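You operate a simulated robot arm through the tools that you are given. There is no shell and no other tool. Be economical: measure what you need, move in short steps, check, and stop when the job is done.

The job below is to be done with a simulated robot arm. You get a single attempt, and the scene is never put back.

JOB
Weigh the steel crate by a trial lift and lay the matching brass tag in its frame.
Fine: black MAINS switch on; brass pin in through the eye (30 mm or more); lift under 12 cm; crate down on its spot, chain slack, before the tag goes on (the display holds the weight while the pin is in and MAINS is on); leave the other two tags; pin stays in; MAINS off. Up to 45 kg: keep out from under it.

Only the result counts: the job must be done as asked and must still hold three seconds after the hand-in. Knocking over, shifting, dropping, spilling or breaking anything else fails it.

ROBOT AND FRAMES
A 6-joint arm with a two-finger parallel gripper on a trunk, on a base that drives. Base frame: it is fixed to the floor where the robot stands at the start and does not move with it; the origin is under the middle of the robot, x ahead of it, y to its left, z up. Units: m, degrees, N and s.
With the tool pointing down near the work surface it reaches from about 0.22 to 0.56 m from the robot's upright axis, wherever it stands. Its first joint turns from -166.0 to 166.0 degrees. Places, roughly: black hoist switch [0.6, 0.2, 1.3]; black load dial [0.5, 0.2, 1]; crate spot on the long pallet [1.6, -1.7, 0.2]; number two display [0.4, 0.2, 1.6]; steel crate [1.5, -1.75, 0.25]; tag frame on the steel crate [1.5, -1.6, 0.4]. Payload 3.91 kg.
The tool frame sits at the grasp point between the pads (the TCP): z along the fingers, y along the line on which they close. The tips reach 0.03 m beyond it. The gripper opens to 0.11 m. The fingers are 0.02 m wide and 0.01 m thick; the gripper's body (0.048 by 0.112 m) begins 0.055 m behind the TCP.
Orientation is told as [roll, pitch, yaw] about the base's x, y, z axes, in that order, counted from this pose: with the fingers straight down and closing along the base's y, the tool's x points along the base's -x, its y along +y and its z along -z.

CONTROLS
- The arm moves only by the tool nudge_tool. Its argument "series" is a list of rows, each a list of 7 numbers: the opening, from 0 (shut) to 1 (fully open), then the shift along the tool's x, y, z in units of 300 mm (1.0 is 300 mm), then the turn, a rotation vector about the tool's x, y, z in units of 90 degrees (1.0 is 90 degrees). In form: [[hand, tx, ty, tz, ax, ay, az], ...]. A call has 1 to 20 rows; each row is the pose to reach, as a shift and turn from the pose commanded when the call began, along the tool's axes at that moment. A call with a number of a shift or a turn outside -1 to 1 is refused whole. Rows are played at 5 a second. More than 0.05 m and 8.6 degrees between two rows, or a gripper value outside its range, and nothing of the call is played. Where a pose cannot be reached the arm comes as near as it can. A force on the tool above 70 N (or 10 N above the force at the start of the call, whichever is more), or a blocked arm, ends the call early, and 0.2 s more pass. Each finger travels about 0.045 m/s and halts on what it meets, pressing with about 33 N; the grip force reading is that of the motor and also rises with nothing between the fingers. The clock runs only during rows and for 0.2 s after the last one: add rows that repeat a pose to give the fingers time. The reply holds the time, the measured pose of the TCP, the force on the tool along the base axes, the opening and the grip force, in the units named above and with some noise, with the torque about the TCP (base axes, N m) and any sound that the robot's microphone picked up.
- Cameras (640 x 400 px; columns grow to the right, rows downward): "scene" is now at [0.0138, 0.1857, 1.584]; the picture's right is [0.42, -0.91, -0.00], its down [-0.58, -0.27, -0.77] and it looks along [0.70, 0.33, -0.64] (base axes); focal length 214 px, centre (320, 200). "wrist" rides on the gripper at [0.071, 0.022, -0.107] in the tool frame; the picture's right is [-0.29, 0.96, 0.00], its down [-0.76, -0.23, -0.61] and it looks along [-0.58, -0.18, 0.79] (tool axes); focal length 243 px, centre (320, 200). There is no depth. A picture from a camera that has moved, and an enlarged one, comes with that camera's place and axes in the base frame and with its lens. The place of the scene camera against the robot may be out by one fixed shift of up to 0.025 m in any direction.
- get_image(camera): a new picture of that camera. It takes no simulated time.
- lift_body(by): slides the trunk up (or, below 0, down) by that many m; the arm and the scene camera ride with it, the base frame stays. It gives what a move gives, with no picture.
- steer(legs): drives the robot by 1 to 6 legs, each [ahead, left, turn to the left] in m, m and degrees, along the robot's own axes; the way and the turn of a leg run together, so that a leg with both is an arc; at most 1.5 m and 180 degrees a leg. The arm and the cameras ride along, it lands a little off, and it stops where it bumps. It gives what a move gives.
- turn_head(pan, tilt): turns the head with the scene camera to pan (to the left, within 86 degrees either way) and tilt (down, from -29 to 69), counted from straight ahead of the robot. It gives what a move gives.
- inspect(camera, box): a new picture of the part [left, top, right, bottom] of that camera's present view, enlarged. It takes no simulated time.
- hand_in(): hands the job in; it is judged then, once.

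Work in short steps. Places have to be worked out from the pictures, the camera data and where the tool is seen: move nearer, look again, correct. Check each grasp and each placing, and mend what went wrong. You have 120 turns and 98 pictures in all, those below and enlarged ones among them. Open the gripper and draw the arm clear of the work before you hand the job in, unless the task says otherwise; then end with one line.

The tools are called after "Emit:" by a JSON object that holds its "method" and its "body". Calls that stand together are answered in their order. nudge_tool: Moves the arm, as the interface text tells. Its arguments: {"type":"object","properties":{"series":{"type":"array"}},"required":["series"]} The other tools are called the same way: lift_body (by) slides the trunk up or down; steer (legs) drives the base; turn_head (pan, tilt) turns the head that bears the scene camera; get_image (camera) takes a picture; inspect (camera, box) takes an enlarged picture of a part of a camera's view; hand_in () hands the job in.

At the start:

```text
time_s: 0.0
tool_pos: [0.4332, 0.1538, 1.2693]
ee_rot: [-0.7, -68.4, 85.7]
contact_force: [-0.2, -19.1, 0.8]
moment: [-0.07, -0.04, 1.21]
grip_width: 0.1091
gripper_force: 0.0
trunk travel left (down, up): [-0.525, 0.065]
robot x, y, heading: [-0.0013, 0.0001, 0.0]
head pan, tilt: [25.0, 39.9]
```

scene: 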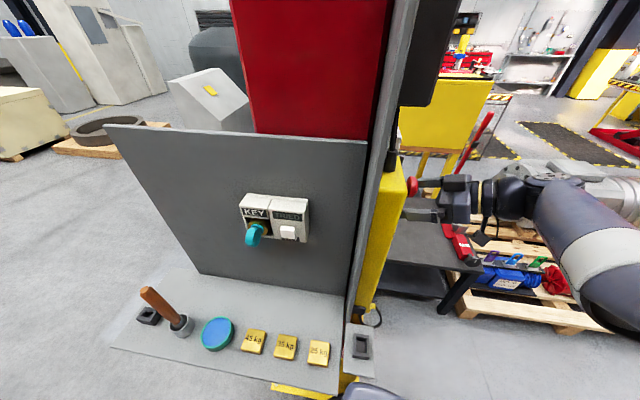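
wrist: 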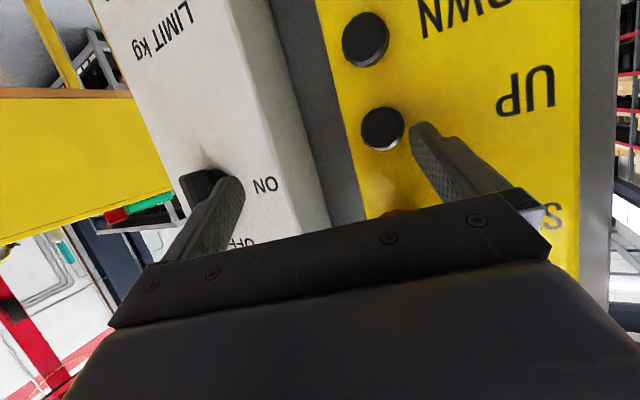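

The start readings show a 19 N side force on the tool, so a finger may already be touching something near the red button. I'll look closer before moving anything.

Emit:
{"method": "inspect", "body": {"camera": "scene", "box": [340, 100, 640, 340]}}

Emit:
{"method": "inspect", "body": {"camera": "scene", "box": [120, 180, 400, 400]}}

Emit:
{"method": "inspect", "body": {"camera": "wrist", "box": [120, 0, 620, 280]}}

```text
1.67 times, centred on (490, 220) of scene
camera zoom: at [0.0138, 0.1857, 1.584], right [0.42, -0.91, 0.0], down [-0.58, -0.27, -0.77], along [0.7, 0.33, -0.64], focal length 358 px, centre (37, 167)
```

zoom: 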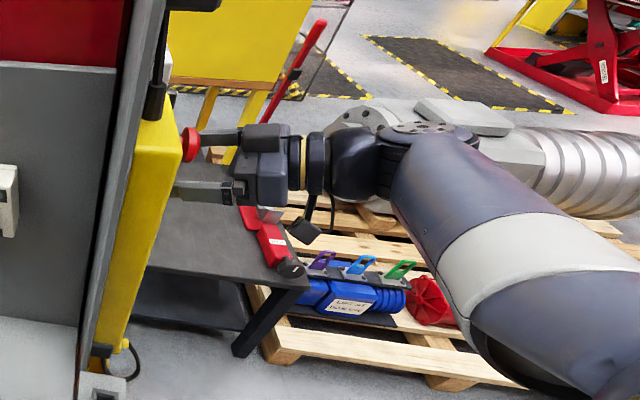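

```text
1.82 times, centred on (260, 290) of scene
camera zoom: at [0.0138, 0.1857, 1.584], right [0.42, -0.91, 0.0], down [-0.58, -0.27, -0.77], along [0.7, 0.33, -0.64], focal length 390 px, centre (429, 36)
```

zoom: 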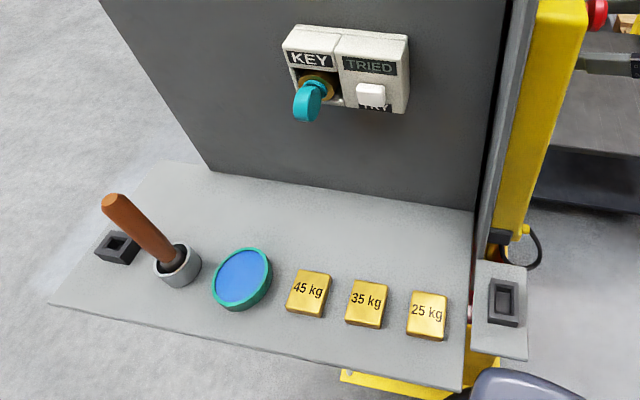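

```text
1.28 times, centred on (370, 140) of wrist
camera zoom: at [0.4009, 0.0305, 1.243], right [-0.95, 0.19, 0.26], down [0.2, -0.3, 0.93], along [0.26, 0.93, 0.25], focal length 311 px, centre (256, 277)
```

zoom: 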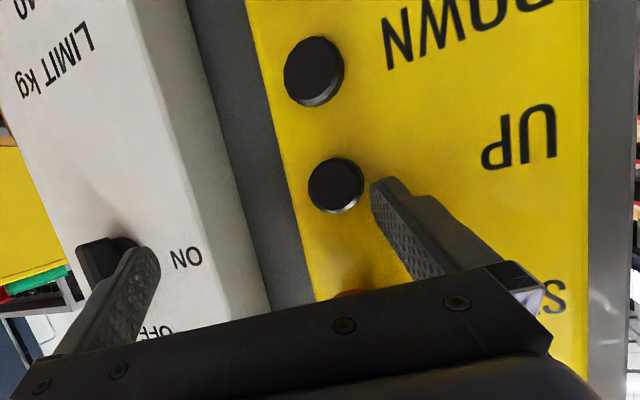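

The side force and moment put the contact at about x=0.37, where a finger rests on the yellow panel. I'll back straight off along the tool axis.

Emit:
{"method": "nudge_tool", "body": {"series": [[1, 0, 0, -0.1, 0, 0, 0], [1, 0, 0, -0.2, 0, 0, 0], [1, 0, 0, -0.3, 0, 0, 0], [1, 0, 0, -0.4, 0, 0, 0]]}}

Emit:
{"method": "get_image", "body": {"camera": "wrist"}}

Emit:
{"method": "get_image", "body": {"camera": "scene"}}

```text
time_s: 1.0
tool_pos: [0.4233, 0.0464, 1.3157]
ee_rot: [-1.0, -68.3, 85.8]
contact_force: [-0.5, -0.1, 0.1]
moment: [0.02, -0.03, -0.02]
grip_width: 0.1101
gripper_force: 0.0
trunk travel left (down, up): [-0.525, 0.065]
robot x, y, heading: [-0.003, -0.0019, 0.2]
head pan, tilt: [25.0, 39.9]
```

```text
92 pictures are left
camera wrist: at [0.3905, -0.078, 1.2882], right [-0.95, 0.19, 0.26], down [0.2, -0.3, 0.93], along [0.26, 0.93, 0.25], focal length 243 px, centre (320, 200)
```

wrist: 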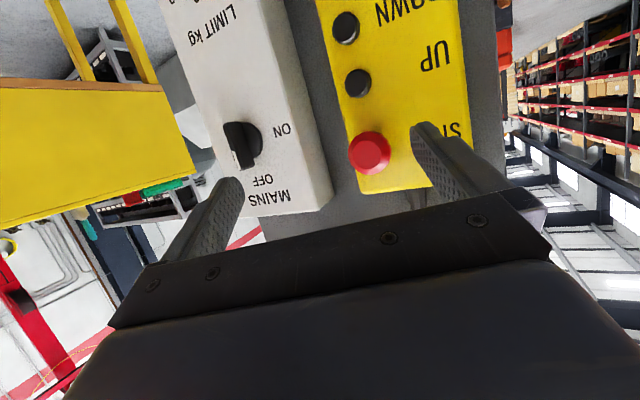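

```text
91 pictures are left
camera scene: at [0.0137, 0.1886, 1.5836], right [0.42, -0.91, 0.0], down [-0.58, -0.27, -0.77], along [0.7, 0.32, -0.64], focal length 214 px, centre (320, 200)
```

scene: 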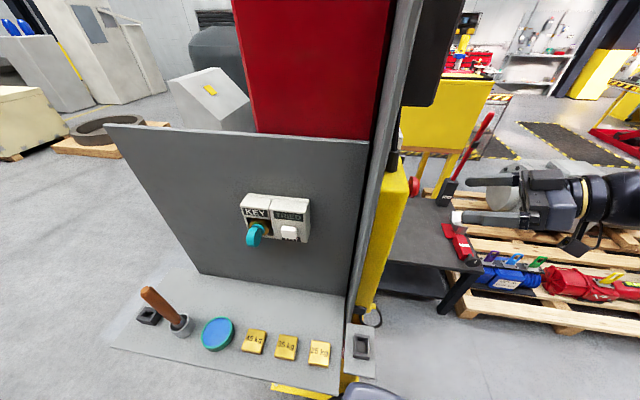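

Clear of the panel now, with MAINS, a red stop, UP and DOWN in view. I'll survey the display and then the crate side.

Emit:
{"method": "turn_head", "body": {"pan": 20, "tilt": 5}}

Emit:
{"method": "get_image", "body": {"camera": "scene"}}

Emit:
{"method": "turn_head", "body": {"pan": -45, "tilt": 30}}

Emit:
{"method": "get_image", "body": {"camera": "scene"}}

Emit:
{"method": "inspect", "body": {"camera": "wrist", "box": [150, 0, 500, 220]}}

```text
time_s: 2.0
tool_pos: [0.423, 0.0463, 1.3142]
ee_rot: [-0.9, -68.3, 85.7]
contact_force: [0.1, 0.0, 0.5]
moment: [-0.03, -0.03, -0.01]
grip_width: 0.1097
gripper_force: 0.0
trunk travel left (down, up): [-0.525, 0.065]
robot x, y, heading: [-0.0016, -0.0011, 0.0]
head pan, tilt: [20.0, 5.0]
```

```text
90 pictures are left
camera scene: at [0.0229, 0.1842, 1.6391], right [0.34, -0.94, 0.0], down [-0.08, -0.03, -1.0], along [0.94, 0.34, -0.09], focal length 214 px, centre (320, 200)
```

scene: 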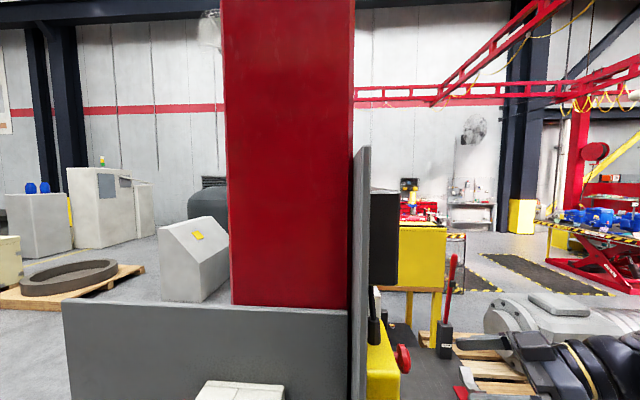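

```text
time_s: 3.4
tool_pos: [0.4235, 0.0462, 1.3154]
ee_rot: [-0.8, -68.3, 85.7]
contact_force: [-0.2, 0.4, 0.8]
moment: [0.02, 0.01, -0.02]
grip_width: 0.1101
gripper_force: 0.1
trunk travel left (down, up): [-0.525, 0.065]
robot x, y, heading: [-0.0003, -0.0024, -0.1]
head pan, tilt: [-45.0, 30.0]
```

```text
89 pictures are left
camera scene: at [0.0006, 0.0889, 1.5988], right [-0.71, -0.71, 0.0], down [-0.35, 0.35, -0.87], along [0.61, -0.61, -0.5], focal length 214 px, centre (320, 200)
```

scene: 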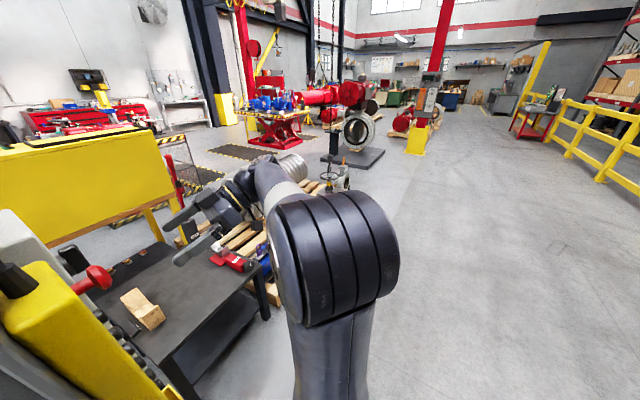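

```text
1.82 times, centred on (325, 110) of wrist
camera zoom: at [0.3906, -0.0774, 1.288], right [-0.95, 0.19, 0.26], down [0.2, -0.3, 0.93], along [0.26, 0.93, 0.25], focal length 441 px, centre (311, 364)
```

zoom: 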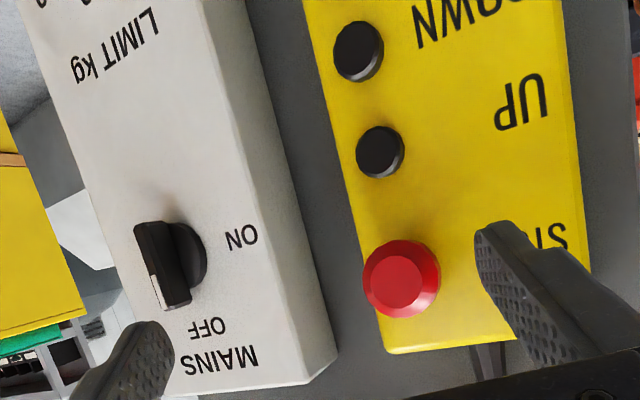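

MAINS is off, with its pointer up. The display faces -y and can't be read from here, so I'll drive to the right and look back.

Emit:
{"method": "steer", "body": {"legs": [[0, -0.5, 0]]}}

Emit:
{"method": "turn_head", "body": {"pan": 50, "tilt": 15}}

Emit:
{"method": "get_image", "body": {"camera": "scene"}}

Emit:
{"method": "turn_head", "body": {"pan": -35, "tilt": 30}}

Emit:
{"method": "get_image", "body": {"camera": "scene"}}

```text
time_s: 6.3
tool_pos: [0.4225, -0.4618, 1.3141]
ee_rot: [-0.8, -68.3, 85.7]
contact_force: [0.1, -0.4, 0.4]
moment: [0.02, 0.0, 0.02]
grip_width: 0.1097
gripper_force: 0.1
trunk travel left (down, up): [-0.525, 0.065]
robot x, y, heading: [-0.0033, -0.5056, -0.2]
head pan, tilt: [-45.0, 30.0]
```

```text
time_s: 8.1
tool_pos: [0.423, -0.4622, 1.3163]
ee_rot: [-0.9, -68.3, 85.6]
contact_force: [1.2, 0.3, 0.4]
moment: [0.01, 0.02, 0.03]
grip_width: 0.1098
gripper_force: 0.1
trunk travel left (down, up): [-0.525, 0.065]
robot x, y, heading: [-0.0018, -0.504, 0.1]
head pan, tilt: [50.0, 15.0]
```

```text
87 pictures are left
camera scene: at [-0.0035, -0.2826, 1.623], right [0.76, -0.65, 0.0], down [-0.17, -0.2, -0.97], along [0.62, 0.74, -0.26], focal length 214 px, centre (320, 200)
```

scene: 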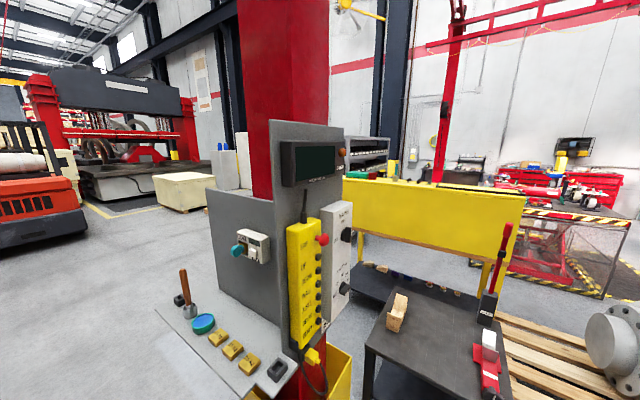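

```text
time_s: 9.6
tool_pos: [0.4218, -0.4616, 1.3152]
ee_rot: [-0.9, -68.3, 85.7]
contact_force: [0.2, 0.5, 0.0]
moment: [-0.02, 0.03, 0.01]
grip_width: 0.1102
gripper_force: 0.0
trunk travel left (down, up): [-0.525, 0.065]
robot x, y, heading: [0.0005, -0.5081, -0.3]
head pan, tilt: [-35.0, 30.0]
```

```text
86 pictures are left
camera scene: at [0.0102, -0.406, 1.5988], right [-0.58, -0.82, 0.0], down [-0.41, 0.29, -0.87], along [0.71, -0.5, -0.5], focal length 214 px, centre (320, 200)
```

scene: 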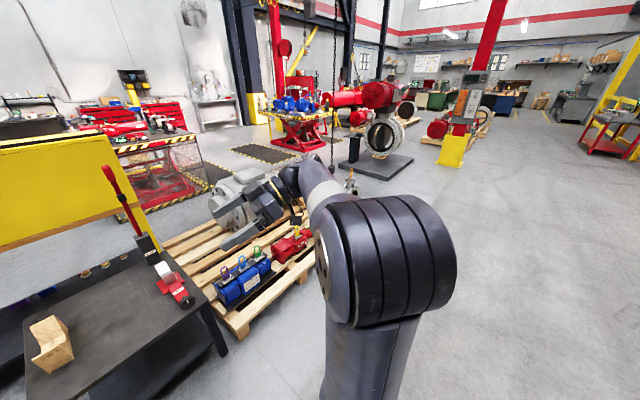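

The pendant has more buttons than I'd seen. I'll zoom in on the panel, then look at the crate with the arm less in the way.

Emit:
{"method": "turn_head", "body": {"pan": 52, "tilt": 20}}

Emit:
{"method": "inspect", "body": {"camera": "scene", "box": [240, 80, 400, 360]}}

Emit:
{"method": "inspect", "body": {"camera": "scene", "box": [260, 180, 380, 330]}}

Emit:
{"method": "inspect", "body": {"camera": "wrist", "box": [100, 0, 560, 230]}}

```text
time_s: 11.2
tool_pos: [0.4226, -0.462, 1.3145]
ee_rot: [-0.9, -68.3, 85.6]
contact_force: [0.3, -0.5, -0.4]
moment: [-0.01, -0.02, 0.01]
grip_width: 0.1097
gripper_force: 0.1
trunk travel left (down, up): [-0.525, 0.065]
robot x, y, heading: [-0.0001, -0.5072, 0.0]
head pan, tilt: [52.0, 20.0]
```

```text
1.43 times, centred on (320, 220) of scene
camera zoom: at [-0.0062, -0.2807, 1.6148], right [0.79, -0.62, 0.0], down [-0.21, -0.27, -0.94], along [0.58, 0.74, -0.34], focal length 306 px, centre (320, 171)
```

zoom: 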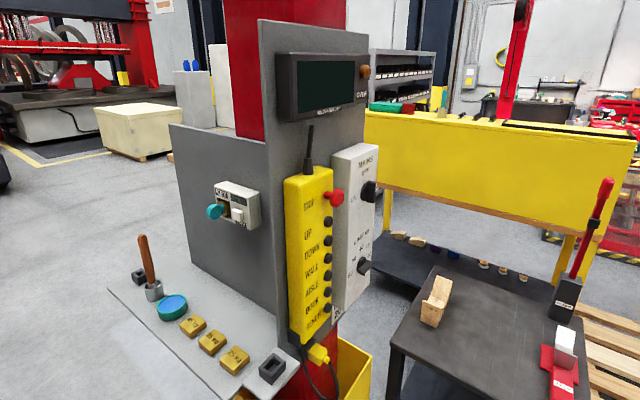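

```text
2.67 times, centred on (320, 255) of scene
camera zoom: at [-0.0062, -0.2807, 1.6148], right [0.79, -0.62, 0.0], down [-0.21, -0.27, -0.94], along [0.58, 0.74, -0.34], focal length 572 px, centre (320, 53)
```

zoom: 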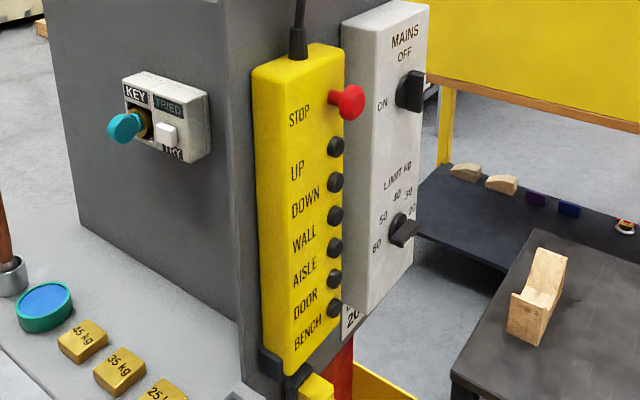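

```text
1.39 times, centred on (330, 115) of wrist
camera zoom: at [0.3897, -0.5854, 1.2881], right [-0.94, 0.19, 0.26], down [0.2, -0.3, 0.93], along [0.26, 0.93, 0.25], focal length 338 px, centre (306, 318)
```

zoom: 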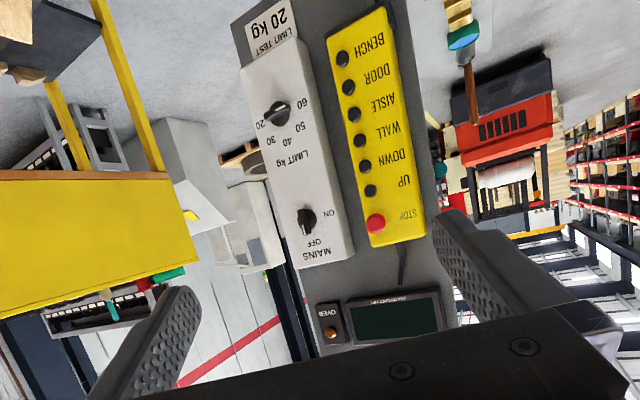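

The limit dial stands at 20, which is below a possible 45 kg, so it will have to be raised. Next I'll drive toward the crate to see the hook, eye and pin.

Emit:
{"method": "steer", "body": {"legs": [[0, -0.9, 0], [0.4, 0, 0]]}}

Emit:
{"method": "turn_head", "body": {"pan": -20, "tilt": 35}}

Emit:
{"method": "get_image", "body": {"camera": "scene"}}

Emit:
{"method": "turn_head", "body": {"pan": 20, "tilt": 25}}

Emit:
{"method": "get_image", "body": {"camera": "scene"}}

```text
time_s: 18.1
tool_pos: [0.8239, -1.3481, 1.3135]
ee_rot: [-0.9, -68.3, 86.9]
contact_force: [0.6, 0.1, -0.9]
moment: [-0.02, 0.02, 0.0]
grip_width: 0.11
gripper_force: 0.1
trunk travel left (down, up): [-0.525, 0.065]
robot x, y, heading: [0.3979, -1.4023, 1.3]
head pan, tilt: [52.0, 20.0]
```

```text
time_s: 19.5
tool_pos: [0.8238, -1.3467, 1.3142]
ee_rot: [-0.9, -68.2, 87.0]
contact_force: [-1.2, -0.4, 0.3]
moment: [-0.02, 0.0, -0.04]
grip_width: 0.11
gripper_force: 0.0
trunk travel left (down, up): [-0.525, 0.065]
robot x, y, heading: [0.4005, -1.4017, 1.1]
head pan, tilt: [-20.0, 35.0]
```

```text
82 pictures are left
camera scene: at [0.4184, -1.2799, 1.591], right [-0.32, -0.95, 0.0], down [-0.54, 0.18, -0.82], along [0.78, -0.26, -0.57], focal length 214 px, centre (320, 200)
```

scene: 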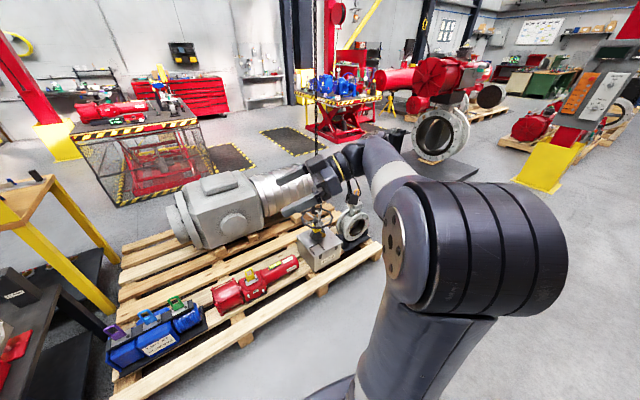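

```text
time_s: 20.6
tool_pos: [0.8245, -1.3478, 1.3149]
ee_rot: [-0.9, -68.3, 86.9]
contact_force: [0.5, -0.5, 1.0]
moment: [-0.02, 0.01, 0.02]
grip_width: 0.1098
gripper_force: 0.0
trunk travel left (down, up): [-0.525, 0.065]
robot x, y, heading: [0.3981, -1.4045, 1.1]
head pan, tilt: [20.0, 25.0]
```

```text
81 pictures are left
camera scene: at [0.4209, -1.2184, 1.6067], right [0.36, -0.93, 0.0], down [-0.39, -0.15, -0.91], along [0.85, 0.33, -0.42], focal length 214 px, centre (320, 200)
```

scene: 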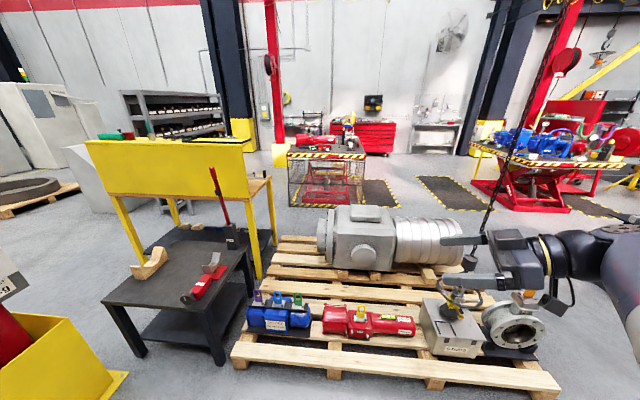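

The steel crate, with its chain and hook, is on the long pallet at the front right. I'll zoom in on it.

Emit:
{"method": "inspect", "body": {"camera": "scene", "box": [380, 230, 580, 380]}}

Emit:
{"method": "inspect", "body": {"camera": "scene", "box": [420, 265, 500, 335]}}

```text
2.67 times, centred on (480, 305) of scene
camera zoom: at [0.4209, -1.2184, 1.6067], right [0.36, -0.93, 0.0], down [-0.39, -0.15, -0.91], along [0.85, 0.33, -0.42], focal length 572 px, centre (-107, -80)
```

zoom: 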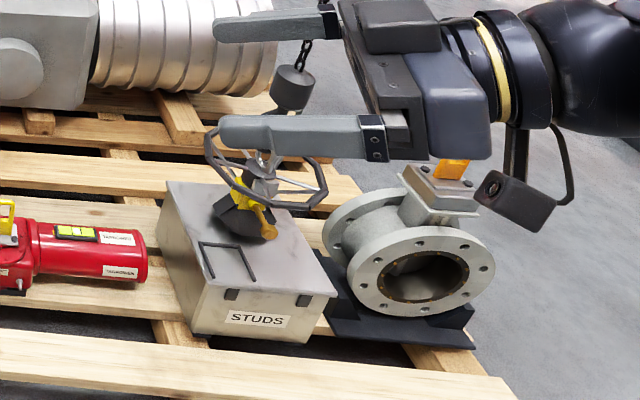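

```text
5.71 times, centred on (460, 300) of scene
camera zoom: at [0.4209, -1.2184, 1.6067], right [0.36, -0.93, 0.0], down [-0.39, -0.15, -0.91], along [0.85, 0.33, -0.42], focal length 1226 px, centre (-480, -371)
```

zoom: 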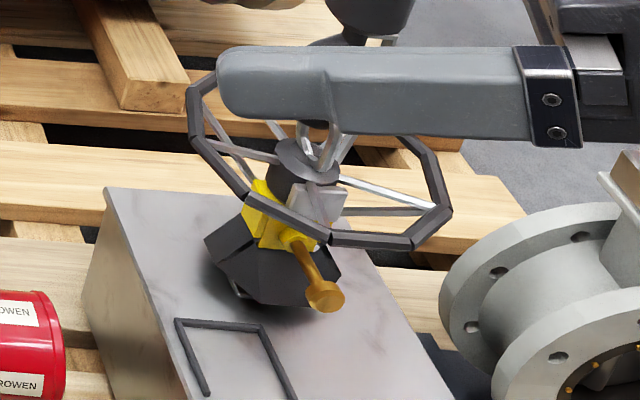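

The brass pin sits only partly in the hook's eye, inside a guard ring, and the tag frame is at the near corner of the lid. Before getting closer I'll swing the arm from pointing left to pointing ahead.

Emit:
{"method": "nudge_tool", "body": {"series": [[1, 0.02, -0.03, 0, 0.08, 0, 0.032], [1, 0.04, -0.06, 0, 0.16, 0, 0.064], [1, 0.06, -0.09, 0, 0.24, 0, 0.097], [1, 0.08, -0.12, 0, 0.32, 0, 0.129], [1, 0.1, -0.15, 0, 0.4, 0, 0.161], [1, 0.12, -0.18, 0, 0.48, 0, 0.193], [1, 0.14, -0.21, 0, 0.56, 0, 0.225], [1, 0.16, -0.24, 0.01, 0.64, 0, 0.258], [1, 0.17, -0.27, 0.01, 0.72, 0, 0.29]]}}

Emit:
{"method": "get_image", "body": {"camera": "scene"}}

```text
time_s: 22.6
tool_pos: [0.9042, -1.3697, 1.2669]
ee_rot: [0.4, -68.5, 15.8]
contact_force: [0.3, 0.3, 0.1]
moment: [0.0, 0.0, 0.0]
grip_width: 0.11
gripper_force: 0.0
trunk travel left (down, up): [-0.525, 0.065]
robot x, y, heading: [0.4003, -1.4023, 1.0]
head pan, tilt: [20.0, 25.0]
```

```text
78 pictures are left
camera scene: at [0.4209, -1.2182, 1.6067], right [0.36, -0.93, 0.0], down [-0.39, -0.15, -0.91], along [0.85, 0.33, -0.42], focal length 214 px, centre (320, 200)
```

scene: 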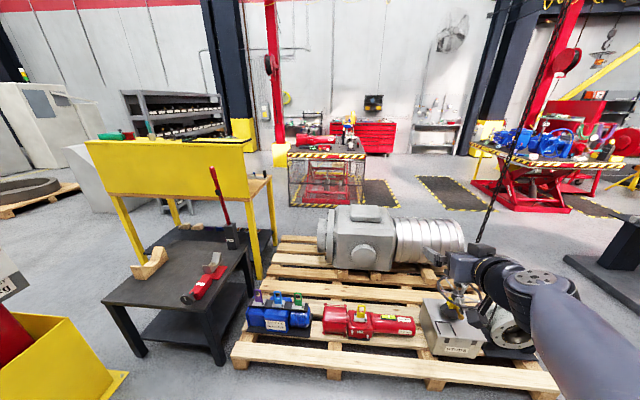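

The arm now points ahead with room to spare. I'll drive in front of the crate, squared to the slanted pallet, and look with both cameras.

Emit:
{"method": "steer", "body": {"legs": [[0, -0.45, 0], [0.3, 0, 15]]}}

Emit:
{"method": "turn_head", "body": {"pan": 10, "tilt": 45}}

Emit:
{"method": "get_image", "body": {"camera": "scene"}}

Emit:
{"method": "get_image", "body": {"camera": "wrist"}}

```text
time_s: 27.0
tool_pos: [1.1858, -1.6429, 1.2655]
ee_rot: [0.3, -68.4, 31.3]
contact_force: [-0.1, -0.3, 0.0]
moment: [0.03, 0.02, -0.01]
grip_width: 0.1102
gripper_force: 0.1
trunk travel left (down, up): [-0.525, 0.065]
robot x, y, heading: [0.7078, -1.811, 16.7]
head pan, tilt: [20.0, 25.0]
```

```text
time_s: 27.8
tool_pos: [1.185, -1.6427, 1.2665]
ee_rot: [0.3, -68.5, 31.3]
contact_force: [0.3, -0.7, 0.2]
moment: [-0.03, 0.0, 0.01]
grip_width: 0.1098
gripper_force: 0.0
trunk travel left (down, up): [-0.525, 0.065]
robot x, y, heading: [0.7133, -1.8054, 16.5]
head pan, tilt: [10.0, 45.0]
```

```text
77 pictures are left
camera scene: at [0.6782, -1.6408, 1.5762], right [0.45, -0.89, 0.0], down [-0.63, -0.32, -0.71], along [0.63, 0.32, -0.71], focal length 214 px, centre (320, 200)
```

scene: 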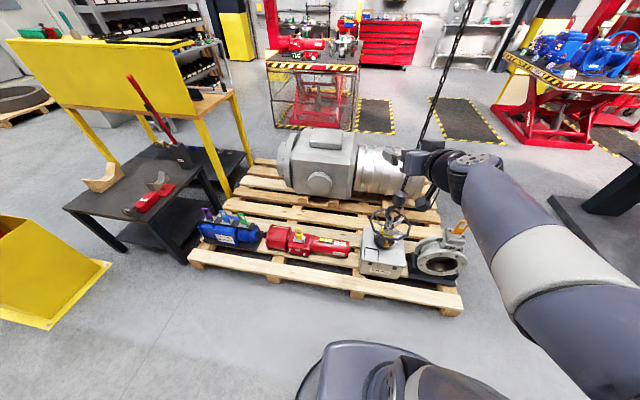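

```text
76 pictures are left
camera wrist: at [1.0669, -1.6896, 1.24], right [-0.41, 0.87, 0.27], down [-0.12, -0.35, 0.93], along [0.9, 0.35, 0.25], focal length 243 px, centre (320, 200)
```

wrist: 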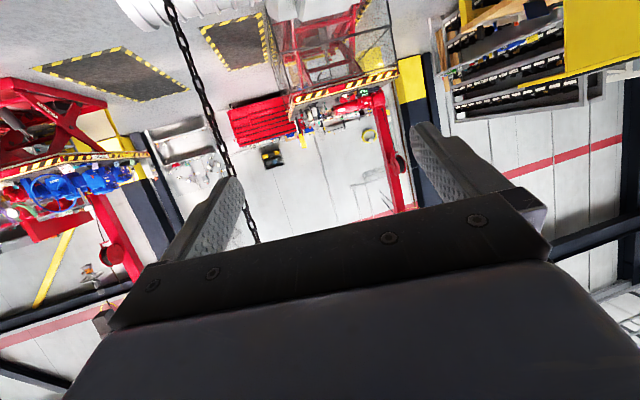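

The crate is at roughly (1.55, -1.68). I'll lower the trunk and pitch the gripper downward so the wrist camera looks at the hook and pin.

Emit:
{"method": "nudge_tool", "body": {"series": [[1, 0.02, 0, -0.05, 0, 0.09, 0], [1, 0.04, 0, -0.1, 0, 0.18, 0], [1, 0.06, 0, -0.15, 0, 0.27, 0], [1, 0.08, 0, -0.2, 0, 0.36, 0], [1, 0.1, 0, -0.25, 0, 0.45, 0], [1, 0.12, 0, -0.31, 0, 0.533, 0]]}}

Emit:
{"method": "lift_body", "body": {"by": -0.35}}

Emit:
{"method": "get_image", "body": {"camera": "wrist"}}

Emit:
{"method": "get_image", "body": {"camera": "scene"}}

```text
time_s: 29.2
tool_pos: [1.0982, -1.695, 1.2677]
ee_rot: [0.1, -20.4, 31.5]
contact_force: [-0.3, 0.1, 0.5]
moment: [0.01, -0.02, -0.02]
grip_width: 0.1099
gripper_force: 0.1
trunk travel left (down, up): [-0.525, 0.065]
robot x, y, heading: [0.7091, -1.8073, 16.1]
head pan, tilt: [10.0, 45.0]
```

```text
time_s: 32.6
tool_pos: [1.0987, -1.6954, 0.9186]
ee_rot: [0.0, -20.5, 31.4]
contact_force: [-0.5, -0.2, 0.8]
moment: [-0.05, 0.0, 0.0]
grip_width: 0.1103
gripper_force: 0.0
trunk travel left (down, up): [-0.175, 0.415]
robot x, y, heading: [0.7074, -1.8063, 16.6]
head pan, tilt: [10.0, 45.0]
```

```text
75 pictures are left
camera wrist: at [1.0, -1.7311, 0.9929], right [-0.27, 0.96, 0.1], down [0.55, 0.06, 0.83], along [0.79, 0.28, -0.54], focal length 243 px, centre (320, 200)
```

wrist: 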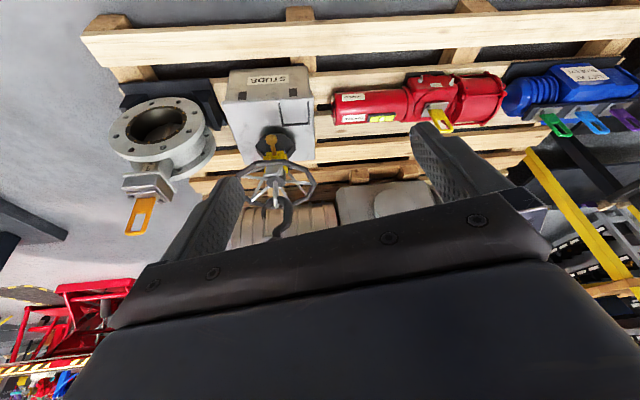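

```text
74 pictures are left
camera scene: at [0.6781, -1.6408, 1.2262], right [0.45, -0.89, 0.0], down [-0.63, -0.32, -0.71], along [0.63, 0.32, -0.71], focal length 214 px, centre (320, 200)
```

scene: 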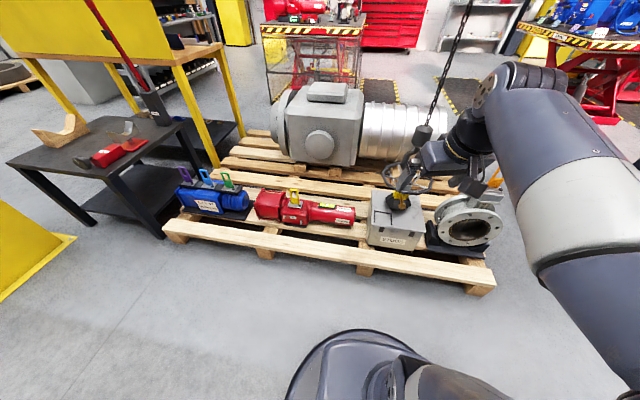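

Emit:
{"method": "inspect", "body": {"camera": "wrist", "box": [210, 55, 350, 245]}}

Emit:
{"method": "inspect", "body": {"camera": "scene", "box": [360, 110, 450, 260]}}

```text
2.11 times, centred on (280, 150) of wrist
camera zoom: at [1.0, -1.7311, 0.9929], right [-0.27, 0.96, 0.1], down [0.55, 0.06, 0.83], along [0.79, 0.28, -0.54], focal length 511 px, centre (404, 305)
```

zoom: 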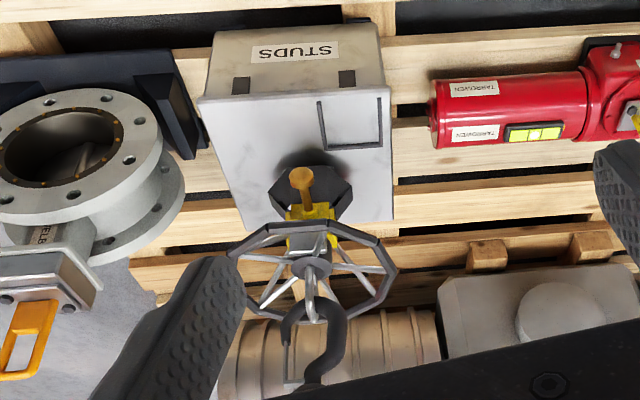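

```text
2.67 times, centred on (405, 185) of scene
camera zoom: at [0.6781, -1.6408, 1.2262], right [0.45, -0.89, 0.0], down [-0.63, -0.32, -0.71], along [0.63, 0.32, -0.71], focal length 572 px, centre (93, 240)
```

zoom: 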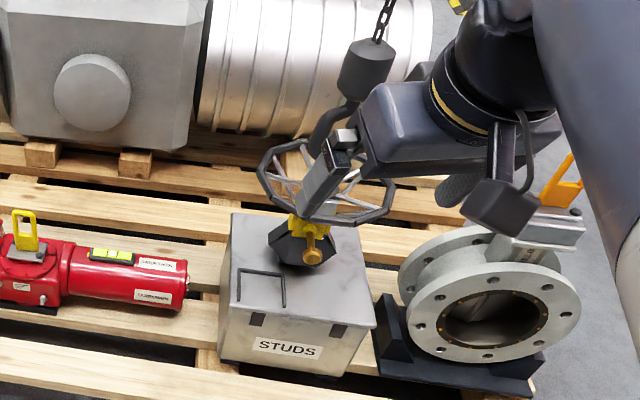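

The pin is horizontal below the ring, its head facing the robot, so it needs pushing straight ahead into the crate's fitting. I'll come closer for a second bearing on the pin head.

Emit:
{"method": "steer", "body": {"legs": [[0.15, 0, 0]]}}

Emit:
{"method": "nudge_tool", "body": {"series": [[0.5, 0, 0, 0.1, 0, 0, -0.08], [0, 0, 0, 0.2, 0, 0, -0.16], [0, 0, 0, 0.3, 0, 0, -0.16], [0, 0, 0, 0.4, 0, 0, -0.16], [0, 0, 0, 0.5, 0, 0, -0.16], [0, 0, 0, 0.5, 0, 0, -0.16]]}}

Emit:
{"method": "get_image", "body": {"camera": "wrist"}}

Emit:
{"method": "get_image", "body": {"camera": "scene"}}

```text
time_s: 34.0
tool_pos: [1.2447, -1.6526, 0.9167]
ee_rot: [0.1, -20.5, 31.5]
contact_force: [0.1, 0.6, 0.6]
moment: [0.02, -0.01, 0.0]
grip_width: 0.1099
gripper_force: 0.1
trunk travel left (down, up): [-0.175, 0.415]
robot x, y, heading: [0.8554, -1.7648, 16.5]
head pan, tilt: [10.0, 45.0]
```

```text
time_s: 35.4
tool_pos: [1.2887, -1.6252, 0.7772]
ee_rot: [-5.1, -19.8, 46.8]
contact_force: [0.2, -0.3, 0.2]
moment: [-0.03, 0.03, 0.01]
grip_width: 0.0001
gripper_force: 13.2
trunk travel left (down, up): [-0.175, 0.415]
robot x, y, heading: [0.8531, -1.763, 16.6]
head pan, tilt: [10.0, 45.0]
```

```text
71 pictures are left
camera wrist: at [1.1955, -1.679, 0.8514], right [-0.49, 0.87, 0.02], down [0.47, 0.25, 0.85], along [0.73, 0.42, -0.53], focal length 243 px, centre (320, 200)
```

wrist: 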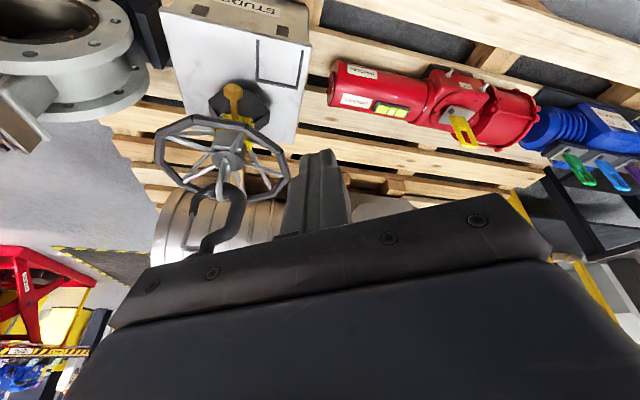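

```text
70 pictures are left
camera scene: at [0.8222, -1.5982, 1.2261], right [0.45, -0.9, 0.0], down [-0.63, -0.32, -0.71], along [0.63, 0.32, -0.71], focal length 214 px, centre (320, 200)
```

scene: 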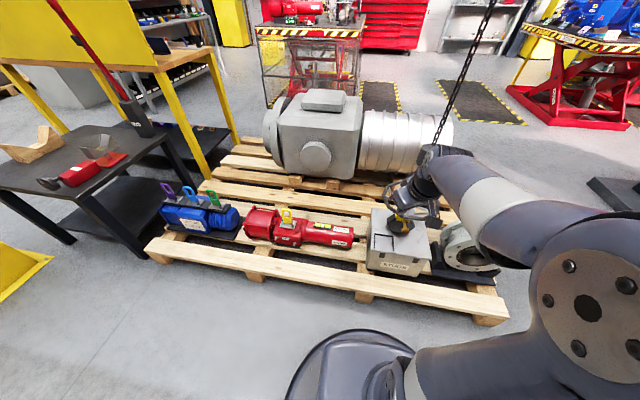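

Two wrist bearings agree on the pin head at about (1.46, -1.68, 0.49). I'll square the tool to the pin (yaw 16) and bring it level in front of the head with the fingers shut.

Emit:
{"method": "nudge_tool", "body": {"series": [[0, 0, 0, 0, 0, 0, 0.08], [0, 0, 0, 0, 0, 0, 0.16]]}}

Emit:
{"method": "nudge_tool", "body": {"series": [[0, 0, 0, 0, 0.029, 0, 0.078], [0, 0, 0, 0, 0.058, 0, 0.156]]}}

Emit:
{"method": "nudge_tool", "body": {"series": [[0, 0.015, -0.035, 0.085, 0, -0.07, 0], [0, 0.03, -0.07, 0.17, 0, -0.14, 0], [0, 0.045, -0.105, 0.255, 0, -0.21, 0], [0, 0.06, -0.14, 0.34, 0, -0.28, 0], [0, 0.075, -0.175, 0.425, 0, -0.35, 0], [0, 0.09, -0.21, 0.51, 0, -0.43, 0], [0, 0.105, -0.245, 0.595, 0, -0.51, 0], [0, 0.12, -0.28, 0.68, 0, -0.58, 0], [0, 0.135, -0.315, 0.77, 0, -0.65, 0], [0, 0.145, -0.343, 0.861, 0, -0.72, 0]]}}

Emit:
{"method": "get_image", "body": {"camera": "scene"}}

Emit:
{"method": "get_image", "body": {"camera": "wrist"}}

```text
time_s: 36.0
tool_pos: [1.2888, -1.6246, 0.7768]
ee_rot: [0.2, -20.5, 31.4]
contact_force: [0.6, -1.1, 1.0]
moment: [-0.01, 0.03, 0.02]
grip_width: 0.0
gripper_force: 32.6
trunk travel left (down, up): [-0.175, 0.415]
robot x, y, heading: [0.8516, -1.7623, 16.5]
head pan, tilt: [10.0, 45.0]
```

```text
time_s: 36.6
tool_pos: [1.2882, -1.6244, 0.7787]
ee_rot: [0.2, -20.5, 16.3]
contact_force: [0.5, -0.1, -0.4]
moment: [0.01, 0.03, -0.02]
grip_width: 0.0002
gripper_force: 32.8
trunk travel left (down, up): [-0.175, 0.415]
robot x, y, heading: [0.8511, -1.7659, 16.5]
head pan, tilt: [10.0, 45.0]
```

```text
time_s: 38.8
tool_pos: [1.4279, -1.7127, 0.5528]
ee_rot: [43.6, -82.4, -25.8]
contact_force: [-0.8, -0.6, 0.5]
moment: [0.02, 0.03, 0.05]
grip_width: 0.0001
gripper_force: 32.9
out of reach, approached as far as the arm can: row 4, 5, 6, 7, 8, 9, 10
trunk travel left (down, up): [-0.175, 0.415]
robot x, y, heading: [0.8555, -1.7655, 16.8]
head pan, tilt: [10.0, 45.0]
```

```text
69 pictures are left
camera scene: at [0.8217, -1.5984, 1.2263], right [0.45, -0.9, 0.0], down [-0.63, -0.32, -0.71], along [0.63, 0.32, -0.71], focal length 214 px, centre (320, 200)
```

scene: 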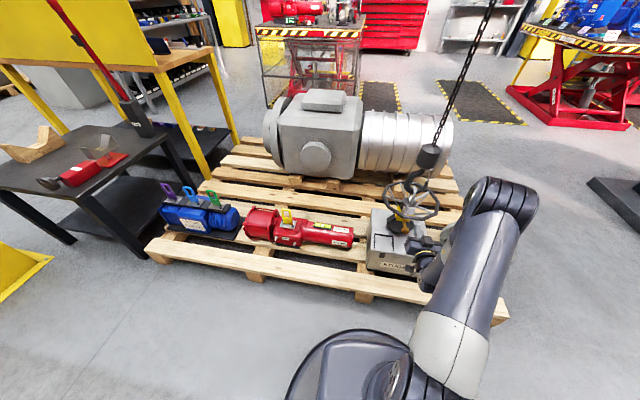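

```text
68 pictures are left
camera wrist: at [1.3116, -1.7213, 0.4942], right [-0.25, 0.89, 0.37], down [-0.42, -0.45, 0.79], along [0.87, 0.05, 0.48], focal length 243 px, centre (320, 200)
```

wrist: 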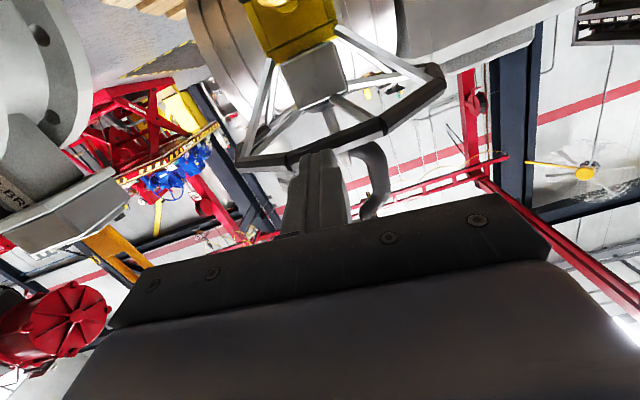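

That pose was out of reach because the shoulder is too high, and the tool has ended up skewed near the ring. I'll back the base off, lower the trunk and then re-level the tool.

Emit:
{"method": "steer", "body": {"legs": [[-0.15, 0, 0]]}}

Emit:
{"method": "lift_body", "body": {"by": -0.15}}

Emit:
{"method": "nudge_tool", "body": {"series": [[0, 0, 0, 0, 0, 0, 0]]}}

```text
time_s: 40.2
tool_pos: [1.2809, -1.7558, 0.5525]
ee_rot: [42.8, -82.4, -25.0]
contact_force: [1.0, 1.0, 0.1]
moment: [-0.01, 0.04, -0.02]
grip_width: 0.0
gripper_force: 32.5
trunk travel left (down, up): [-0.175, 0.415]
robot x, y, heading: [0.7072, -1.8101, 16.2]
head pan, tilt: [10.0, 45.0]
```

```text
time_s: 41.9
tool_pos: [1.2817, -1.7568, 0.4024]
ee_rot: [43.0, -82.3, -25.0]
contact_force: [-0.5, 0.6, 0.5]
moment: [0.01, 0.0, 0.0]
grip_width: 0.0001
gripper_force: 33.2
trunk travel left (down, up): [-0.025, 0.565]
robot x, y, heading: [0.7096, -1.8101, 16.5]
head pan, tilt: [10.0, 45.0]
```

```text
time_s: 42.3
tool_pos: [1.2815, -1.7557, 0.4029]
ee_rot: [42.9, -82.3, -24.9]
contact_force: [-0.3, 0.5, -0.5]
moment: [-0.01, -0.04, 0.0]
grip_width: 0.0002
gripper_force: 32.5
trunk travel left (down, up): [-0.025, 0.565]
robot x, y, heading: [0.7067, -1.8082, 16.2]
head pan, tilt: [10.0, 45.0]
```

The tool is in fact nearly level now, pointing along heading 18 with its tip about 5° down. I'll look from here to range the pin again.

Emit:
{"method": "get_image", "body": {"camera": "wrist"}}

Emit:
{"method": "turn_head", "body": {"pan": 0, "tilt": 40}}

Emit:
{"method": "inspect", "body": {"camera": "scene", "box": [220, 40, 460, 220]}}

```text
67 pictures are left
camera wrist: at [1.1651, -1.7645, 0.3443], right [-0.25, 0.89, 0.37], down [-0.41, -0.45, 0.79], along [0.87, 0.05, 0.48], focal length 243 px, centre (320, 200)
```

wrist: 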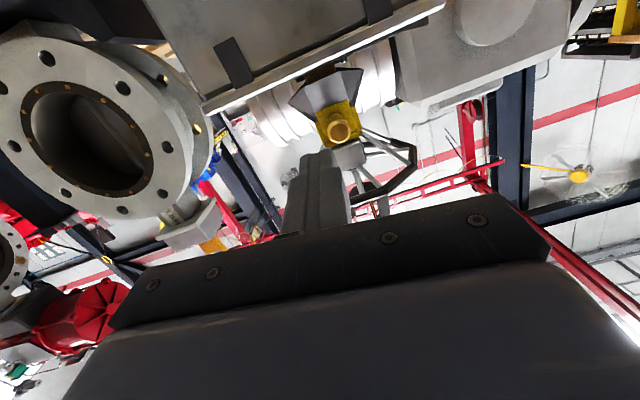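

```text
time_s: 43.0
tool_pos: [1.2829, -1.7559, 0.4026]
ee_rot: [42.9, -82.3, -25.1]
contact_force: [0.2, -0.1, 0.1]
moment: [0.02, 0.0, 0.02]
grip_width: 0.0
gripper_force: 31.8
trunk travel left (down, up): [-0.025, 0.565]
robot x, y, heading: [0.7076, -1.8079, 16.3]
head pan, tilt: [0.0, 40.0]
```

```text
2.22 times, centred on (340, 130) of scene
camera zoom: at [0.6847, -1.6535, 1.0834], right [0.28, -0.96, 0.0], down [-0.62, -0.18, -0.77], along [0.73, 0.22, -0.64], focal length 477 px, centre (276, 356)
```

zoom: 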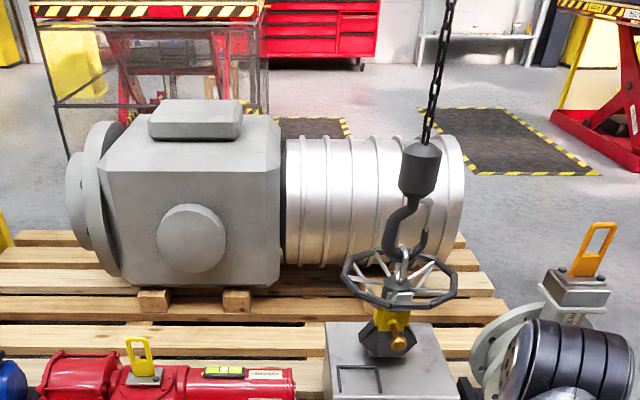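

A third bearing fixes the pin head at about (1.50, -1.68, 0.44). I'll drive 0.12 m ahead, then raise and level the tool so it lines up with the pin.

Emit:
{"method": "steer", "body": {"legs": [[0.12, 0, 0]]}}

Emit:
{"method": "nudge_tool", "body": {"series": [[0, -0.1, 0.015, 0, 0, -0.03, 0], [0, -0.2, 0.03, 0, 0, -0.06, 0], [0, -0.2, 0.03, 0, 0, -0.06, 0]]}}

Emit:
{"method": "get_image", "body": {"camera": "wrist"}}

Emit:
{"method": "inspect", "body": {"camera": "scene", "box": [260, 60, 460, 240]}}

```text
time_s: 44.3
tool_pos: [1.3955, -1.7222, 0.4021]
ee_rot: [42.9, -82.4, -24.9]
contact_force: [-0.8, 0.0, -0.4]
moment: [0.02, 0.02, 0.0]
grip_width: 0.0
gripper_force: 33.1
trunk travel left (down, up): [-0.025, 0.565]
robot x, y, heading: [0.8227, -1.7702, 16.4]
head pan, tilt: [0.0, 40.0]
```

```text
time_s: 45.1
tool_pos: [1.3996, -1.7188, 0.4621]
ee_rot: [87.3, -84.8, -69.6]
contact_force: [0.3, -0.8, 0.6]
moment: [-0.02, 0.01, 0.01]
grip_width: 0.0
gripper_force: 33.3
trunk travel left (down, up): [-0.025, 0.565]
robot x, y, heading: [0.8187, -1.7736, 16.6]
head pan, tilt: [0.0, 40.0]
```

```text
65 pictures are left
camera wrist: at [1.2887, -1.7237, 0.3935], right [-0.28, 0.88, 0.38], down [-0.48, -0.47, 0.74], along [0.83, 0.03, 0.56], focal length 243 px, centre (320, 200)
```

wrist: 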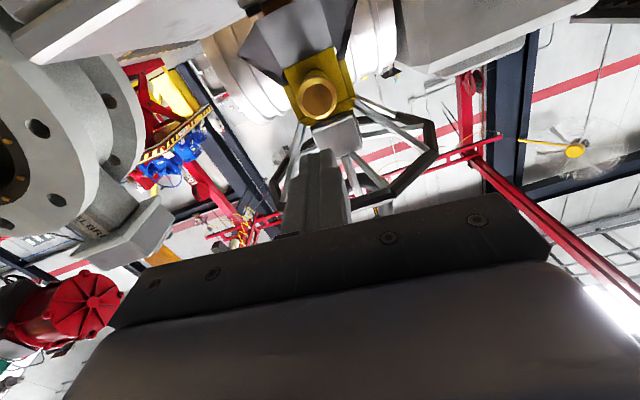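

```text
2.22 times, centred on (360, 150) of scene
camera zoom: at [0.7983, -1.6199, 1.0834], right [0.28, -0.96, 0.0], down [-0.62, -0.18, -0.77], along [0.73, 0.22, -0.64], focal length 477 px, centre (231, 311)
```

zoom: 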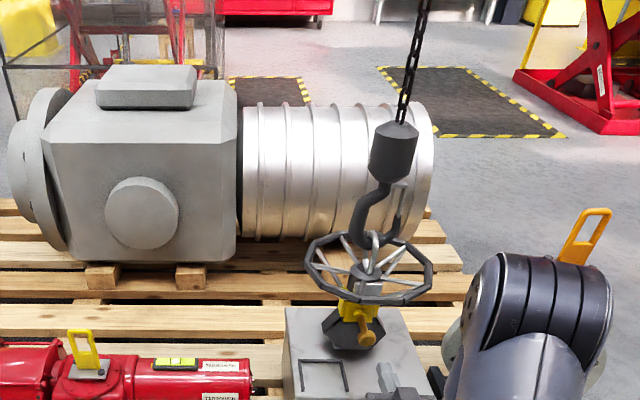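

The tool is level and within 2 cm of the pin's line. I'll correct 2 cm down and 6 mm left, then advance slowly until the fingertips meet the head.

Emit:
{"method": "nudge_tool", "body": {"series": [[0, 0.067, 0.02, 0, 0, 0, 0], [0, 0.067, 0.02, 0.07, 0, 0, 0], [0, 0.067, 0.02, 0.14, 0, 0, 0]]}}

Emit:
{"method": "get_image", "body": {"camera": "wrist"}}

Emit:
{"method": "inspect", "body": {"camera": "scene", "box": [340, 140, 460, 240]}}

```text
time_s: 45.9
tool_pos: [1.4379, -1.696, 0.4434]
ee_rot: [87.4, -84.8, -69.7]
contact_force: [-0.1, 0.4, 1.0]
moment: [-0.01, -0.01, 0.01]
grip_width: 0.0002
gripper_force: 32.8
trunk travel left (down, up): [-0.025, 0.565]
robot x, y, heading: [0.8205, -1.7727, 16.5]
head pan, tilt: [0.0, 40.0]
```

```text
63 pictures are left
camera wrist: at [1.3271, -1.7026, 0.375], right [-0.28, 0.88, 0.38], down [-0.48, -0.47, 0.74], along [0.83, 0.03, 0.56], focal length 243 px, centre (320, 200)
```

wrist: 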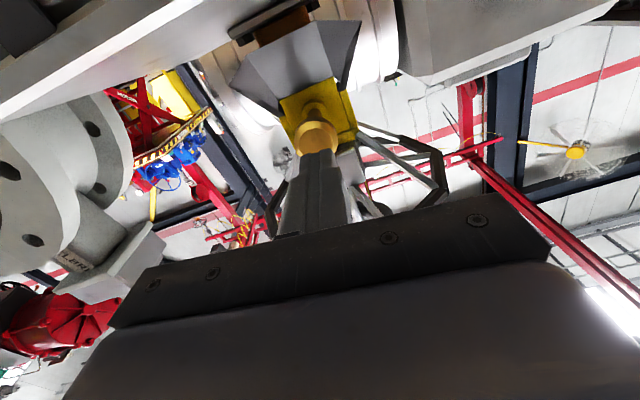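

```text
4.00 times, centred on (400, 190) of scene
camera zoom: at [0.7983, -1.6199, 1.0834], right [0.28, -0.96, 0.0], down [-0.62, -0.18, -0.77], along [0.73, 0.22, -0.64], focal length 858 px, centre (0, 240)
```

zoom: 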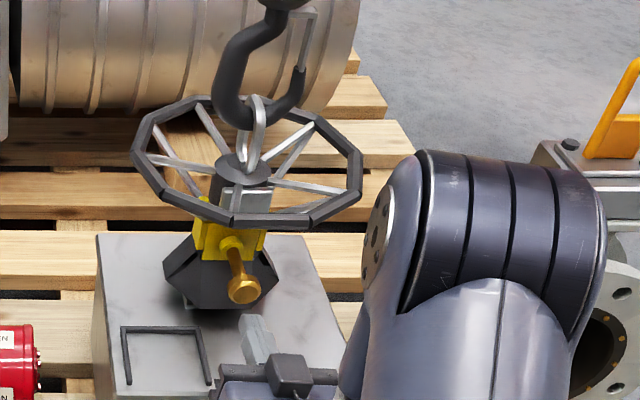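

The fingertips line up with the head, with about 3 cm still to go. I'll push on in small steps.

Emit:
{"method": "nudge_tool", "body": {"series": [[0, 0, 0, 0.04, 0, 0, 0], [0, 0, 0, 0.08, 0, 0, 0], [0, 0, 0, 0.11, 0, 0, 0], [0, 0, 0, 0.14, 0, 0, 0], [0, 0, 0, 0.17, 0, 0, 0]]}}

Emit:
{"method": "get_image", "body": {"camera": "wrist"}}

Emit:
{"method": "inspect", "body": {"camera": "scene", "box": [340, 140, 460, 240]}}

```text
time_s: 47.1
tool_pos: [1.4877, -1.6801, 0.4419]
ee_rot: [87.3, -84.7, -69.5]
contact_force: [-0.9, -2.1, 1.3]
moment: [0.03, -0.02, -0.06]
grip_width: 0.0
gripper_force: 33.0
trunk travel left (down, up): [-0.025, 0.565]
robot x, y, heading: [0.8202, -1.7729, 16.5]
head pan, tilt: [0.0, 40.0]
```

```text
61 pictures are left
camera wrist: at [1.3754, -1.6868, 0.3739], right [-0.28, 0.88, 0.38], down [-0.48, -0.47, 0.74], along [0.83, 0.02, 0.56], focal length 243 px, centre (320, 200)
```

wrist: 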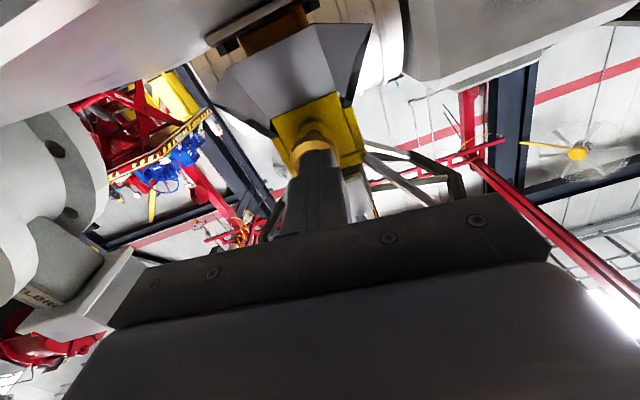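

```text
4.00 times, centred on (400, 190) of scene
camera zoom: at [0.7982, -1.62, 1.0834], right [0.28, -0.96, 0.0], down [-0.62, -0.18, -0.77], along [0.73, 0.22, -0.64], focal length 858 px, centre (0, 240)
```

zoom: 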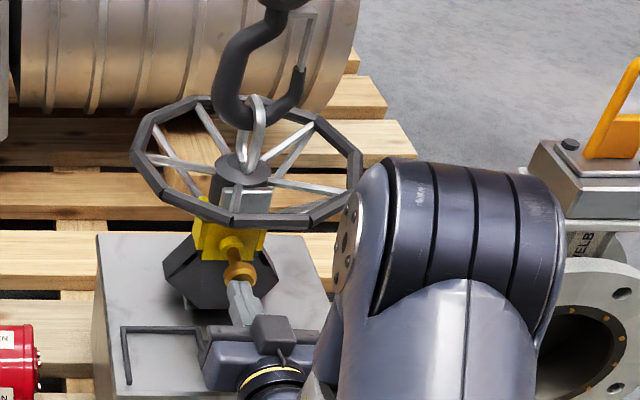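

The pin is sliding in against only about 2 N. I'll keep pushing until it seats.

Emit:
{"method": "nudge_tool", "body": {"series": [[0, 0, 0, 0.03, 0, 0, 0], [0, 0, 0, 0.06, 0, 0, 0], [0, 0, 0, 0.09, 0, 0, 0], [0, 0, 0, 0.12, 0, 0, 0], [0, 0, 0, 0.15, 0, 0, 0]]}}

Emit:
{"method": "get_image", "body": {"camera": "wrist"}}

Emit:
{"method": "inspect", "body": {"camera": "scene", "box": [340, 140, 460, 240]}}

```text
time_s: 47.8
tool_pos: [1.5039, -1.6752, 0.4433]
ee_rot: [86.8, -84.8, -68.9]
contact_force: [-27.0, -5.2, 13.5]
moment: [0.06, -0.55, -0.12]
grip_width: 0.0
gripper_force: 32.8
trunk travel left (down, up): [-0.025, 0.565]
robot x, y, heading: [0.8255, -1.7724, 16.3]
head pan, tilt: [0.0, 40.0]
stopped in row 3: the force on the tool passed its limit (the readings are from after the stop); the commanded pose is now the measured one
```

```text
59 pictures are left
camera wrist: at [1.3915, -1.6815, 0.375], right [-0.28, 0.88, 0.38], down [-0.48, -0.47, 0.74], along [0.83, 0.03, 0.56], focal length 243 px, centre (320, 200)
```

wrist: 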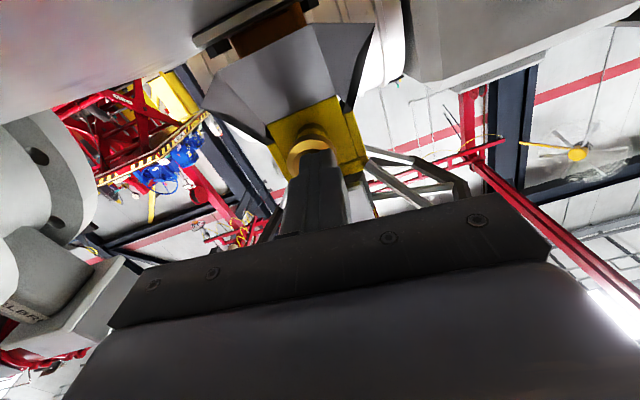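

```text
4.00 times, centred on (400, 190) of scene
camera zoom: at [0.7951, -1.6205, 1.0837], right [0.28, -0.96, 0.0], down [-0.61, -0.18, -0.77], along [0.74, 0.22, -0.64], focal length 858 px, centre (0, 240)
```

zoom: 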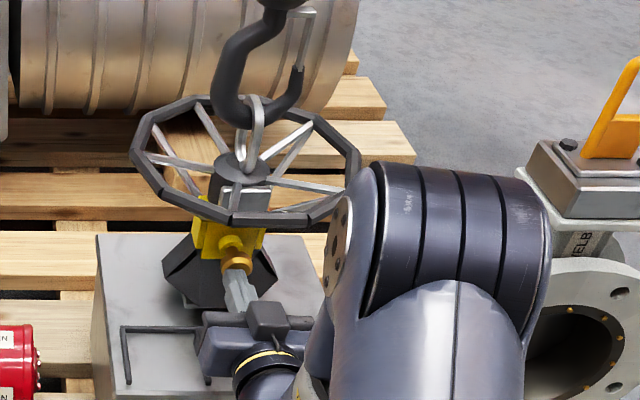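

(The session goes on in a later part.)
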